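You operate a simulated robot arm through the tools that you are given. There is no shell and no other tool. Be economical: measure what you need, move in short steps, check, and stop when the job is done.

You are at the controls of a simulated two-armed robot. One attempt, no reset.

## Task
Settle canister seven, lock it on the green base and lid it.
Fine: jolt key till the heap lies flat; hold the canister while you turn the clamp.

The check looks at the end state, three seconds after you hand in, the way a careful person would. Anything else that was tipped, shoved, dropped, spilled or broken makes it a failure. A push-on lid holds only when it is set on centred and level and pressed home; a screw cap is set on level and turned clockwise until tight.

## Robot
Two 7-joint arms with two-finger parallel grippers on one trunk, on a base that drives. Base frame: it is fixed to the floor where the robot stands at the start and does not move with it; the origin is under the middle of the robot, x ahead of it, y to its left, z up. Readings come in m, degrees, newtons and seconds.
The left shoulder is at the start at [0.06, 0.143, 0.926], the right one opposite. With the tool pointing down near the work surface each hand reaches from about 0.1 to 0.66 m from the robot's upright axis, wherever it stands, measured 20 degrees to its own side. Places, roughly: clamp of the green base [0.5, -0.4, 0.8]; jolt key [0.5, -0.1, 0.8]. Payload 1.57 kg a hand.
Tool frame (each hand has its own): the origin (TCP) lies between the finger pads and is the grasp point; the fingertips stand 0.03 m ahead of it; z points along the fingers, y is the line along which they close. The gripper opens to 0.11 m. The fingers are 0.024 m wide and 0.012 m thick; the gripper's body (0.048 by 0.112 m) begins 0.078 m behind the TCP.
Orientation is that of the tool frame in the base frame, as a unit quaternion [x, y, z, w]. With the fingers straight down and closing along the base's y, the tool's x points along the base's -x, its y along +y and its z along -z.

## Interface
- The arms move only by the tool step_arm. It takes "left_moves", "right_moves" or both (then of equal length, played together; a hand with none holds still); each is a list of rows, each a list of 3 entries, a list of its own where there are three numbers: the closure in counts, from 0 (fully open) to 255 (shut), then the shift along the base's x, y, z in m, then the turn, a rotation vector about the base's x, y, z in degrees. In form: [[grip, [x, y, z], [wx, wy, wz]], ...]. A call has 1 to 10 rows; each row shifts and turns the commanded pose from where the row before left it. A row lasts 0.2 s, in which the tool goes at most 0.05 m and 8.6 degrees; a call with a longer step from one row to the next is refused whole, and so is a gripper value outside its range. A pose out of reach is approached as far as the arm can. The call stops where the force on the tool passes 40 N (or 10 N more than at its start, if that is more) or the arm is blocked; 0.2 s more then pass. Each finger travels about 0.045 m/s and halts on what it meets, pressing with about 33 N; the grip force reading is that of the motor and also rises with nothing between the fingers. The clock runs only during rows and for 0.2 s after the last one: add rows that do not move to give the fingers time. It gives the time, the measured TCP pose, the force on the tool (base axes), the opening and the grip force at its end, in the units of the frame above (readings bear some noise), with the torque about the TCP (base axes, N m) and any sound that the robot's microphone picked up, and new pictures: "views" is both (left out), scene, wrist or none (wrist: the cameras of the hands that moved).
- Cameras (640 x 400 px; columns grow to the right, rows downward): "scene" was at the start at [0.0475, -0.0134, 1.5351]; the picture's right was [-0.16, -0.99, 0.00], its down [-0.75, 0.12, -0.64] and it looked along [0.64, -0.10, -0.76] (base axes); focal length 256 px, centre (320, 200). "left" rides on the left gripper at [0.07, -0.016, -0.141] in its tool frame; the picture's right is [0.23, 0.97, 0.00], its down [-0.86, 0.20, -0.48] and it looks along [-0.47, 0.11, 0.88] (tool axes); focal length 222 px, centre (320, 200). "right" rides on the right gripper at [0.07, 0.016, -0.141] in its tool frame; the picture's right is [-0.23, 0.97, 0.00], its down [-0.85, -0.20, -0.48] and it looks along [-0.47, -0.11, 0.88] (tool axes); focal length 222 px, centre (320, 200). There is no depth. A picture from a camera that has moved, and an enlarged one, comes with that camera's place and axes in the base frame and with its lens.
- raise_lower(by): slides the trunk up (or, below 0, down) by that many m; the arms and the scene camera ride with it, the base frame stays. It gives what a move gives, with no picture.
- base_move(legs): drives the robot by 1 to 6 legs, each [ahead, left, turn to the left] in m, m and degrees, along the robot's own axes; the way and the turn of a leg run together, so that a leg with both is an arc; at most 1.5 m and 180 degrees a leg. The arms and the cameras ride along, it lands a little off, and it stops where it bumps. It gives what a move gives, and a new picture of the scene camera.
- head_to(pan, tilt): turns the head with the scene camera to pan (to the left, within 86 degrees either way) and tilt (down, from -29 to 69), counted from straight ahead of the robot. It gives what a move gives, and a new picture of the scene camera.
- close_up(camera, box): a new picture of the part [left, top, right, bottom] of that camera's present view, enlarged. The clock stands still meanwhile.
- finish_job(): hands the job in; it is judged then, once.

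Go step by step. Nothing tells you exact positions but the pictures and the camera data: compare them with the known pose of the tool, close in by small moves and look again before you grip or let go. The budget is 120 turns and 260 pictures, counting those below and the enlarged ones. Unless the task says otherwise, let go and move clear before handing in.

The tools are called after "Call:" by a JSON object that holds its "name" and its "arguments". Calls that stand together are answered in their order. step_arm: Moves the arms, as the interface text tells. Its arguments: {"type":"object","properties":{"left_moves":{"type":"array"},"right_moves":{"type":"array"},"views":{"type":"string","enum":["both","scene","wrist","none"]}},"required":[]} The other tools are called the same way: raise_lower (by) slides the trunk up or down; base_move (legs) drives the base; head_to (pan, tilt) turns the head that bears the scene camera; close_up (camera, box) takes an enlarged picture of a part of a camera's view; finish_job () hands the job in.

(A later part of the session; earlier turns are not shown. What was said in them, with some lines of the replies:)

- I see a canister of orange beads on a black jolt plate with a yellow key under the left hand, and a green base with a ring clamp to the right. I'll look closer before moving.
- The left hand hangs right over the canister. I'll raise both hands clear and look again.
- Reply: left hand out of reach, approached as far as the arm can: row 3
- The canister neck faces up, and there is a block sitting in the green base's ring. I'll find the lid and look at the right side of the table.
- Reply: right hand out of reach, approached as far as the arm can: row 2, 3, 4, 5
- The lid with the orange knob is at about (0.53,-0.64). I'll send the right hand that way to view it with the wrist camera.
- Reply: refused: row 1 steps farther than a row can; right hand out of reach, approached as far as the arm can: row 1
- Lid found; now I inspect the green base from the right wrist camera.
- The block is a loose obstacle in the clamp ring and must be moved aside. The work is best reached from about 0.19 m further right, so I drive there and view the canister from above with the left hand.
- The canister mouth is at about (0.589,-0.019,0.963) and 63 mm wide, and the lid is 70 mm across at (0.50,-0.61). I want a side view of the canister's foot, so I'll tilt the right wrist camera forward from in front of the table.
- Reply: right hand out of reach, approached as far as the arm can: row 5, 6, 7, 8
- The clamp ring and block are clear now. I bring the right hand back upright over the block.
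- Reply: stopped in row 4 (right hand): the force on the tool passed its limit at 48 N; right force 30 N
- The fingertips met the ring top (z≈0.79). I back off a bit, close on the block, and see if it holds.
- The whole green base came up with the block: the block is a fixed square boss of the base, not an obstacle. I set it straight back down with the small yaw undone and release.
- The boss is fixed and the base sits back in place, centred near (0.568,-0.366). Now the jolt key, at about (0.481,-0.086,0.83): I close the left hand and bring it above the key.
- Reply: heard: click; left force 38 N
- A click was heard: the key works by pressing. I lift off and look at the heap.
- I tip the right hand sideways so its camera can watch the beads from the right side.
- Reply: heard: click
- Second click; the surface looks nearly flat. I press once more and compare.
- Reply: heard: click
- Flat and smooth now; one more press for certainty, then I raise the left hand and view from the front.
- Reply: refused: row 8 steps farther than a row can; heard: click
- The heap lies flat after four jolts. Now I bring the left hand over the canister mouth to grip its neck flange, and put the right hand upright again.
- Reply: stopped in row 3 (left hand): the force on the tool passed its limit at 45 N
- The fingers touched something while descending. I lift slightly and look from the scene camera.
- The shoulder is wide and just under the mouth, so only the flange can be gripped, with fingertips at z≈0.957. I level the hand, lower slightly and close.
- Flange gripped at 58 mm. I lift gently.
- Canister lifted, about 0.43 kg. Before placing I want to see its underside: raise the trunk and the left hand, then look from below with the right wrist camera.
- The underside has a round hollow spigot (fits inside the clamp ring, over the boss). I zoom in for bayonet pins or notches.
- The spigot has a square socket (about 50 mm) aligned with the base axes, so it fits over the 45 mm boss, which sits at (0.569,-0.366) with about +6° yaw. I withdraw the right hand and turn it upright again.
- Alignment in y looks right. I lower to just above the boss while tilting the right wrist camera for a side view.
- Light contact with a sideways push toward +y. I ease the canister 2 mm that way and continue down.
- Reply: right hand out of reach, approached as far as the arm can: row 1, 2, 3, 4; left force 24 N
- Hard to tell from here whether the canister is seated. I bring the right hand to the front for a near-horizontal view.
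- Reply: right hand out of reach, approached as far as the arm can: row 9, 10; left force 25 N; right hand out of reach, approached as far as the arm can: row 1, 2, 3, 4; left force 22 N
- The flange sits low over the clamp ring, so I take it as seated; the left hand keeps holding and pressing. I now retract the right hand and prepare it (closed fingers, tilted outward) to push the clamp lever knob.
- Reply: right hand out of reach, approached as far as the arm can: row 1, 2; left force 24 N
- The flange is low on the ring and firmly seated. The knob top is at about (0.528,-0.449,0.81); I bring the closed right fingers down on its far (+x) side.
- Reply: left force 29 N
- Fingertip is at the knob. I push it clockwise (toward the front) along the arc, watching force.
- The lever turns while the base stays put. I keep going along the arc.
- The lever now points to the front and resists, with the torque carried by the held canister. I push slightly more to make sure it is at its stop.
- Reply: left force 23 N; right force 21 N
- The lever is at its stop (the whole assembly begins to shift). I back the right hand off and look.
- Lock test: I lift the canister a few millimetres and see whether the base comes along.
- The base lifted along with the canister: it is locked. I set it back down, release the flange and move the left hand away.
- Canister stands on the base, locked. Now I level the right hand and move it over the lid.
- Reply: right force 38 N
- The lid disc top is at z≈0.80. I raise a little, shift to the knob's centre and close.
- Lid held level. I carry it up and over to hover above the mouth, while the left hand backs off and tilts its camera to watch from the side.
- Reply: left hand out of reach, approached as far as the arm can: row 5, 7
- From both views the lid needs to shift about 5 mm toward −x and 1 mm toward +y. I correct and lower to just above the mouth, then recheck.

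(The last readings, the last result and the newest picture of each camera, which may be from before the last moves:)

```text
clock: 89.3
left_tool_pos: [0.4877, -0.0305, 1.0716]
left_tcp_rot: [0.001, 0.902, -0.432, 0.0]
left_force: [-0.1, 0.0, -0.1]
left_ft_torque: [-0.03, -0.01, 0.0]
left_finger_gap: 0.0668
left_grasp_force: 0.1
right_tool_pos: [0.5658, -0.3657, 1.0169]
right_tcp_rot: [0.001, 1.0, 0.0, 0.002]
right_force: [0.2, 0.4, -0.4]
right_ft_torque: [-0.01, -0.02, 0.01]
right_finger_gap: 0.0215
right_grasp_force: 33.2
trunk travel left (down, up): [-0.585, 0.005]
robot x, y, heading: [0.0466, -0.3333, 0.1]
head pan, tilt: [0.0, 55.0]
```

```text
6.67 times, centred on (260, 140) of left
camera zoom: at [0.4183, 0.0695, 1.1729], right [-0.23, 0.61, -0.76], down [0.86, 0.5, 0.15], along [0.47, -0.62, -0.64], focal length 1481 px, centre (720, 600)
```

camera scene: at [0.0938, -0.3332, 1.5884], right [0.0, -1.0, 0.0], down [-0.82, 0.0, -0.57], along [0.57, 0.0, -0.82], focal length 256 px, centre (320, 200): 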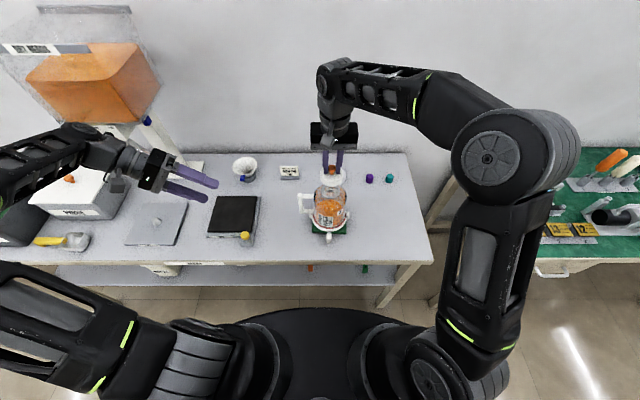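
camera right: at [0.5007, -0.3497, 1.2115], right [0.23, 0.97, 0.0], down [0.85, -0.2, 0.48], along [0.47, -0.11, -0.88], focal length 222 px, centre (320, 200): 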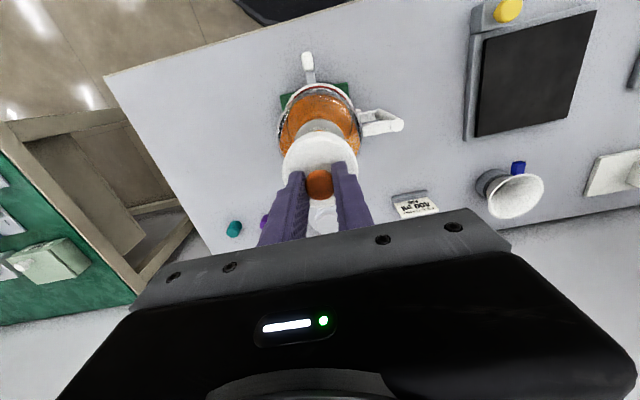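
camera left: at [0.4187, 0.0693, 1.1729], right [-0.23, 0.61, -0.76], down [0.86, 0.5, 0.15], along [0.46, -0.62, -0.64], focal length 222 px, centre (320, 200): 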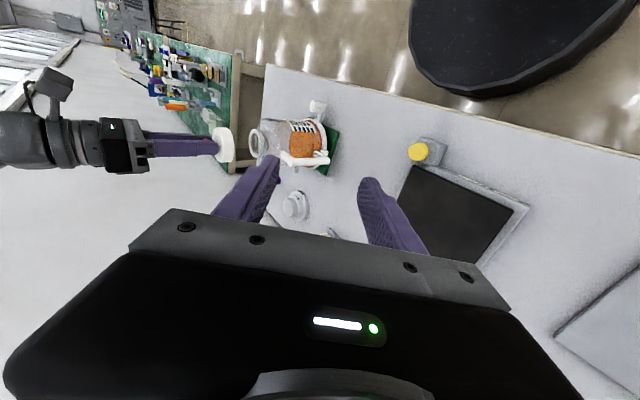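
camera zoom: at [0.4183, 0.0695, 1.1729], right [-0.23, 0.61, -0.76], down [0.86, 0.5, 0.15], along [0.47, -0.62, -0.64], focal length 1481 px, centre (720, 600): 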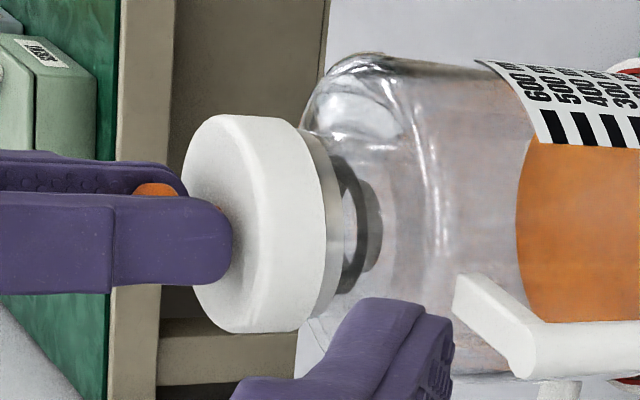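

Centred within about a millimetre. I lower gently to contact.

Call:
{"name": "step_arm", "arguments": {"right_moves": [[255, [0.0005, 0, -0.003], [0, 0, 0]], [255, [0, 0, -0.003], [0, 0, 0]], [255, [0, 0, -0.002], [0, 0, 0]], [255, [0, 0, 0], [0, 0, 0]]], "views": "none"}}

Call:
{"name": "close_up", "arguments": {"camera": "left", "box": [220, 110, 300, 170]}}

```text
clock: 90.3
left_tool_pos: [0.4854, -0.0317, 1.0726]
left_tcp_rot: [0.002, 0.903, -0.431, 0.001]
left_force: [0.6, -0.8, 0.0]
left_ft_torque: [0.01, 0.01, -0.06]
left_finger_gap: 0.0669
left_grasp_force: 0.1
right_tool_pos: [0.5665, -0.364, 1.0125]
right_tcp_rot: [0.002, 1.0, 0.002, 0.004]
right_force: [0.1, -0.3, 37.4]
right_ft_torque: [-0.45, -0.11, 0.02]
right_finger_gap: 0.0219
right_grasp_force: 33.0
trunk travel left (down, up): [-0.585, 0.005]
robot x, y, heading: [0.047, -0.3335, -0.0]
head pan, tilt: [0.0, 55.0]
heard: snap
```

```text
6.67 times, centred on (260, 140) of left
camera zoom: at [0.4158, 0.0696, 1.1739], right [-0.22, 0.61, -0.76], down [0.86, 0.5, 0.15], along [0.47, -0.62, -0.63], focal length 1481 px, centre (720, 600)
```

zoom: 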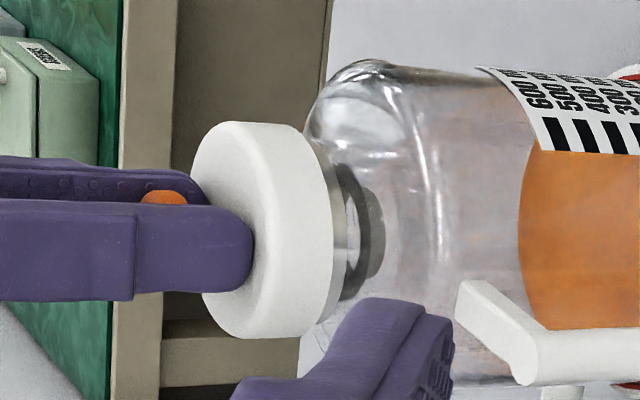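

A snap was heard: the lid has gone home. I release and check that it is level.

Call:
{"name": "step_arm", "arguments": {"right_moves": [[255, [0, 0, 0.001], [0, 0, 0]], [200, [0, 0, 0], [0, 0, 0]], [120, [0, 0, 0], [0, 0, 0]], [120, [0, 0, 0], [0, 0, 0]], [120, [0, 0, 0.02], [0, 0, 0]], [120, [0, 0, 0.04], [0, 0, 0]], [120, [0, 0, 0.03], [0, 0, 0]]], "views": "none"}}

Call:
{"name": "close_up", "arguments": {"camera": "left", "box": [220, 110, 300, 170]}}

Call:
{"name": "close_up", "arguments": {"camera": "scene", "box": [300, 160, 360, 215]}}

```text
clock: 91.9
left_tool_pos: [0.4877, -0.0317, 1.0717]
left_tcp_rot: [0.001, 0.903, -0.431, 0.0]
left_force: [-0.5, -0.1, -0.5]
left_ft_torque: [-0.02, 0.02, -0.01]
left_finger_gap: 0.0672
left_grasp_force: 0.0
right_tool_pos: [0.5695, -0.3664, 1.1033]
right_tcp_rot: [0.002, 1.0, 0.0, 0.001]
right_force: [-0.3, 0.3, 0.1]
right_ft_torque: [-0.02, 0.0, 0.0]
right_finger_gap: 0.0585
right_grasp_force: 0.1
trunk travel left (down, up): [-0.585, 0.005]
robot x, y, heading: [0.0472, -0.3332, -0.1]
head pan, tilt: [0.0, 55.0]
```

```text
6.67 times, centred on (260, 140) of left
camera zoom: at [0.4181, 0.0694, 1.1729], right [-0.23, 0.61, -0.76], down [0.86, 0.5, 0.15], along [0.47, -0.62, -0.64], focal length 1481 px, centre (720, 600)
```

zoom: 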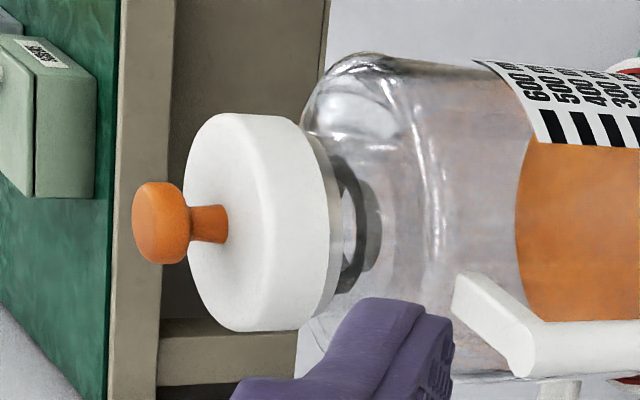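

```text
7.27 times, centred on (330, 188) of scene
camera zoom: at [0.0929, -0.3331, 1.5883], right [0.0, -1.0, 0.0], down [-0.82, 0.0, -0.57], along [0.57, 0.0, -0.82], focal length 1866 px, centre (247, 291)
```

zoom: 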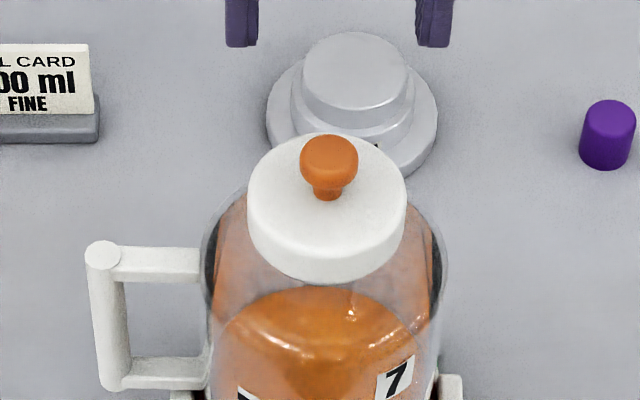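

The lid sits level and centred. I press once more on the knob with closed fingers to be sure.

Call:
{"name": "step_arm", "arguments": {"right_moves": [[255, [-0.0035, 0.0015, 0], [0, 0, 0]], [255, [0, 0, 0], [0, 0, 0]], [255, [0, 0, 0], [0, 0, 0]], [255, [0, 0, -0.03], [0, 0, 0]], [255, [0, 0, -0.02], [0, 0, 0]], [255, [0, 0, -0.008], [0, 0, 0]], [255, [0, 0, -0.006], [0, 0, 0]], [255, [0, 0, -0.004], [0, 0, 0]], [255, [0, 0, -0.003], [0, 0, 0]]], "views": "none"}}

Call:
{"name": "close_up", "arguments": {"camera": "left", "box": [220, 110, 300, 170]}}

```text
clock: 93.9
left_tool_pos: [0.4866, -0.0312, 1.0722]
left_tcp_rot: [0.001, 0.902, -0.431, 0.001]
left_force: [0.8, 0.3, 0.7]
left_ft_torque: [0.03, 0.0, 0.03]
left_finger_gap: 0.0669
left_grasp_force: 0.0
right_tool_pos: [0.5645, -0.3642, 1.0354]
right_tcp_rot: [0.002, 1.0, 0.003, 0.007]
right_force: [-6.9, -3.6, 19.0]
right_ft_torque: [-0.08, 0.38, 0.03]
right_finger_gap: 0.0
right_grasp_force: 21.7
trunk travel left (down, up): [-0.585, 0.005]
robot x, y, heading: [0.0503, -0.3319, -0.3]
head pan, tilt: [0.0, 55.0]
stopped in row 9 (right hand): the force on the tool passed its limit at 44 N (the readings are from after the stop); the commanded pose is now the measured one
```

```text
6.67 times, centred on (260, 140) of left
camera zoom: at [0.4169, 0.069, 1.1737], right [-0.22, 0.61, -0.76], down [0.86, 0.5, 0.15], along [0.47, -0.62, -0.64], focal length 1481 px, centre (720, 600)
```

zoom: 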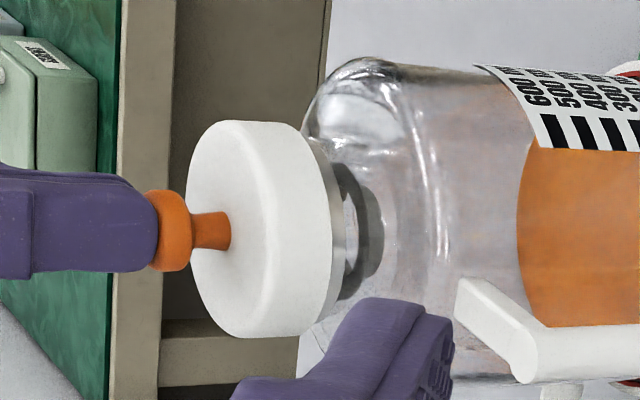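

No further travel under 44 N, so the lid is home. I lift the right hand clear and take a last overall look.

Call:
{"name": "step_arm", "arguments": {"right_moves": [[255, [0, 0, 0.03], [0, 0, 0]], [255, [0, 0, 0.045], [0, 0, 0]], [255, [-0.01, -0.04, 0.01], [0, 0, 0]], [255, [-0.01, -0.045, 0], [0, 0, 0]], [255, [-0.01, -0.045, 0], [0, 0, 0]], [255, [-0.01, -0.045, 0], [0, 0, 0]], [255, [-0.01, -0.045, 0], [0, 0, 0]]], "views": "scene"}}

Call:
{"name": "close_up", "arguments": {"camera": "scene", "box": [280, 150, 380, 250]}}

Call:
{"name": "close_up", "arguments": {"camera": "left", "box": [190, 70, 350, 190]}}

```text
clock: 95.5
left_tool_pos: [0.4874, -0.0317, 1.072]
left_tcp_rot: [0.001, 0.903, -0.43, 0.0]
left_force: [-0.3, -0.8, 0.0]
left_ft_torque: [-0.01, -0.01, 0.0]
left_finger_gap: 0.0666
left_grasp_force: 0.1
right_tool_pos: [0.5139, -0.5885, 1.1197]
right_tcp_rot: [0.001, 1.0, 0.003, 0.007]
right_force: [0.0, -0.1, -0.7]
right_ft_torque: [0.0, -0.03, -0.02]
right_finger_gap: 0.0002
right_grasp_force: 21.2
trunk travel left (down, up): [-0.585, 0.005]
robot x, y, heading: [0.0507, -0.329, -0.3]
head pan, tilt: [0.0, 55.0]
camera scene: at [0.0927, -0.3341, 1.5884], right [0.0, -1.0, 0.0], down [-0.82, 0.0, -0.57], along [0.57, 0.0, -0.82], focal length 256 px, centre (320, 200)
```

scene: 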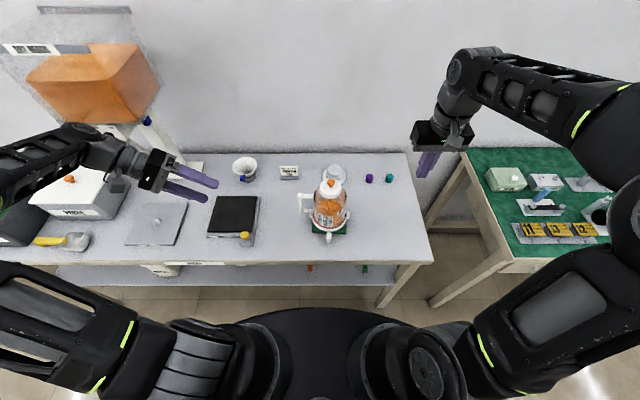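

```text
4.00 times, centred on (330, 200) of scene
camera zoom: at [0.0927, -0.3341, 1.5884], right [0.0, -1.0, 0.0], down [-0.82, 0.0, -0.57], along [0.57, 0.0, -0.82], focal length 1026 px, centre (280, 200)
```

zoom: 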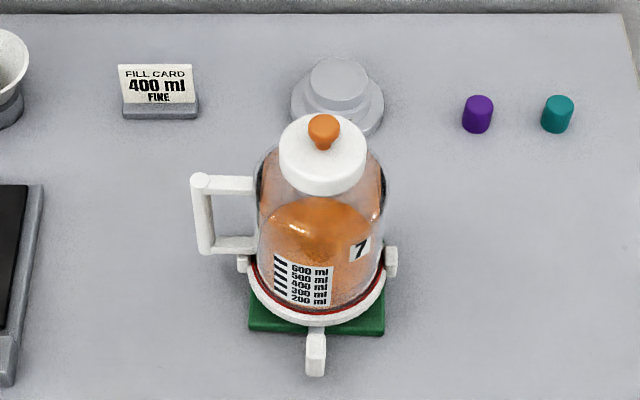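

```text
3.33 times, centred on (270, 130) of left
camera zoom: at [0.418, 0.0686, 1.1734], right [-0.23, 0.61, -0.76], down [0.86, 0.5, 0.15], along [0.47, -0.62, -0.64], focal length 740 px, centre (487, 433)
```

zoom: 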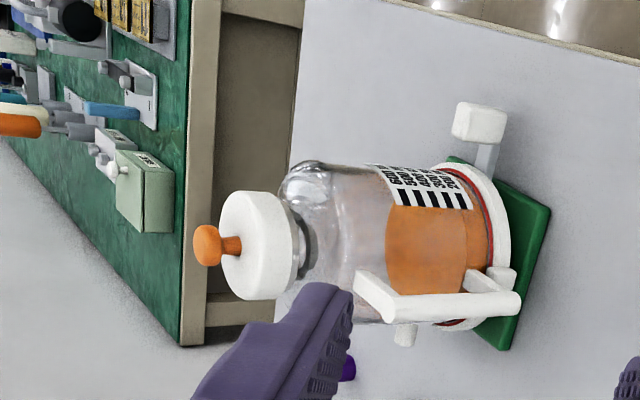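

Canister seven stands locked on the green base, its beads flat and its lid pressed home, and both hands are clear. I hand the job in.

Call:
{"name": "finish_job", "arguments": {}}

```text
The job is handed in.
```

Canister seven is settled flat, locked on the green base and lidded, and I've handed the job in; I don't have the check's result.

- **Settling:** I pressed the jolt key four times, and the heap looked flat afterwards.
- **Lock:** I held the canister and turned the clamp lever clockwise to its stop. When I lifted the canister slightly, the base came up with it.
- **Lid:** It snapped on and looks level. A second press met firm resistance with no further travel.
- **Base moved:** Early on I took the square block in the middle of the base for a loose obstacle, and gripping it lifted the whole base. I set it back within a few millimetres. Turning the clamp later turned the base and canister together by about 6 degrees.
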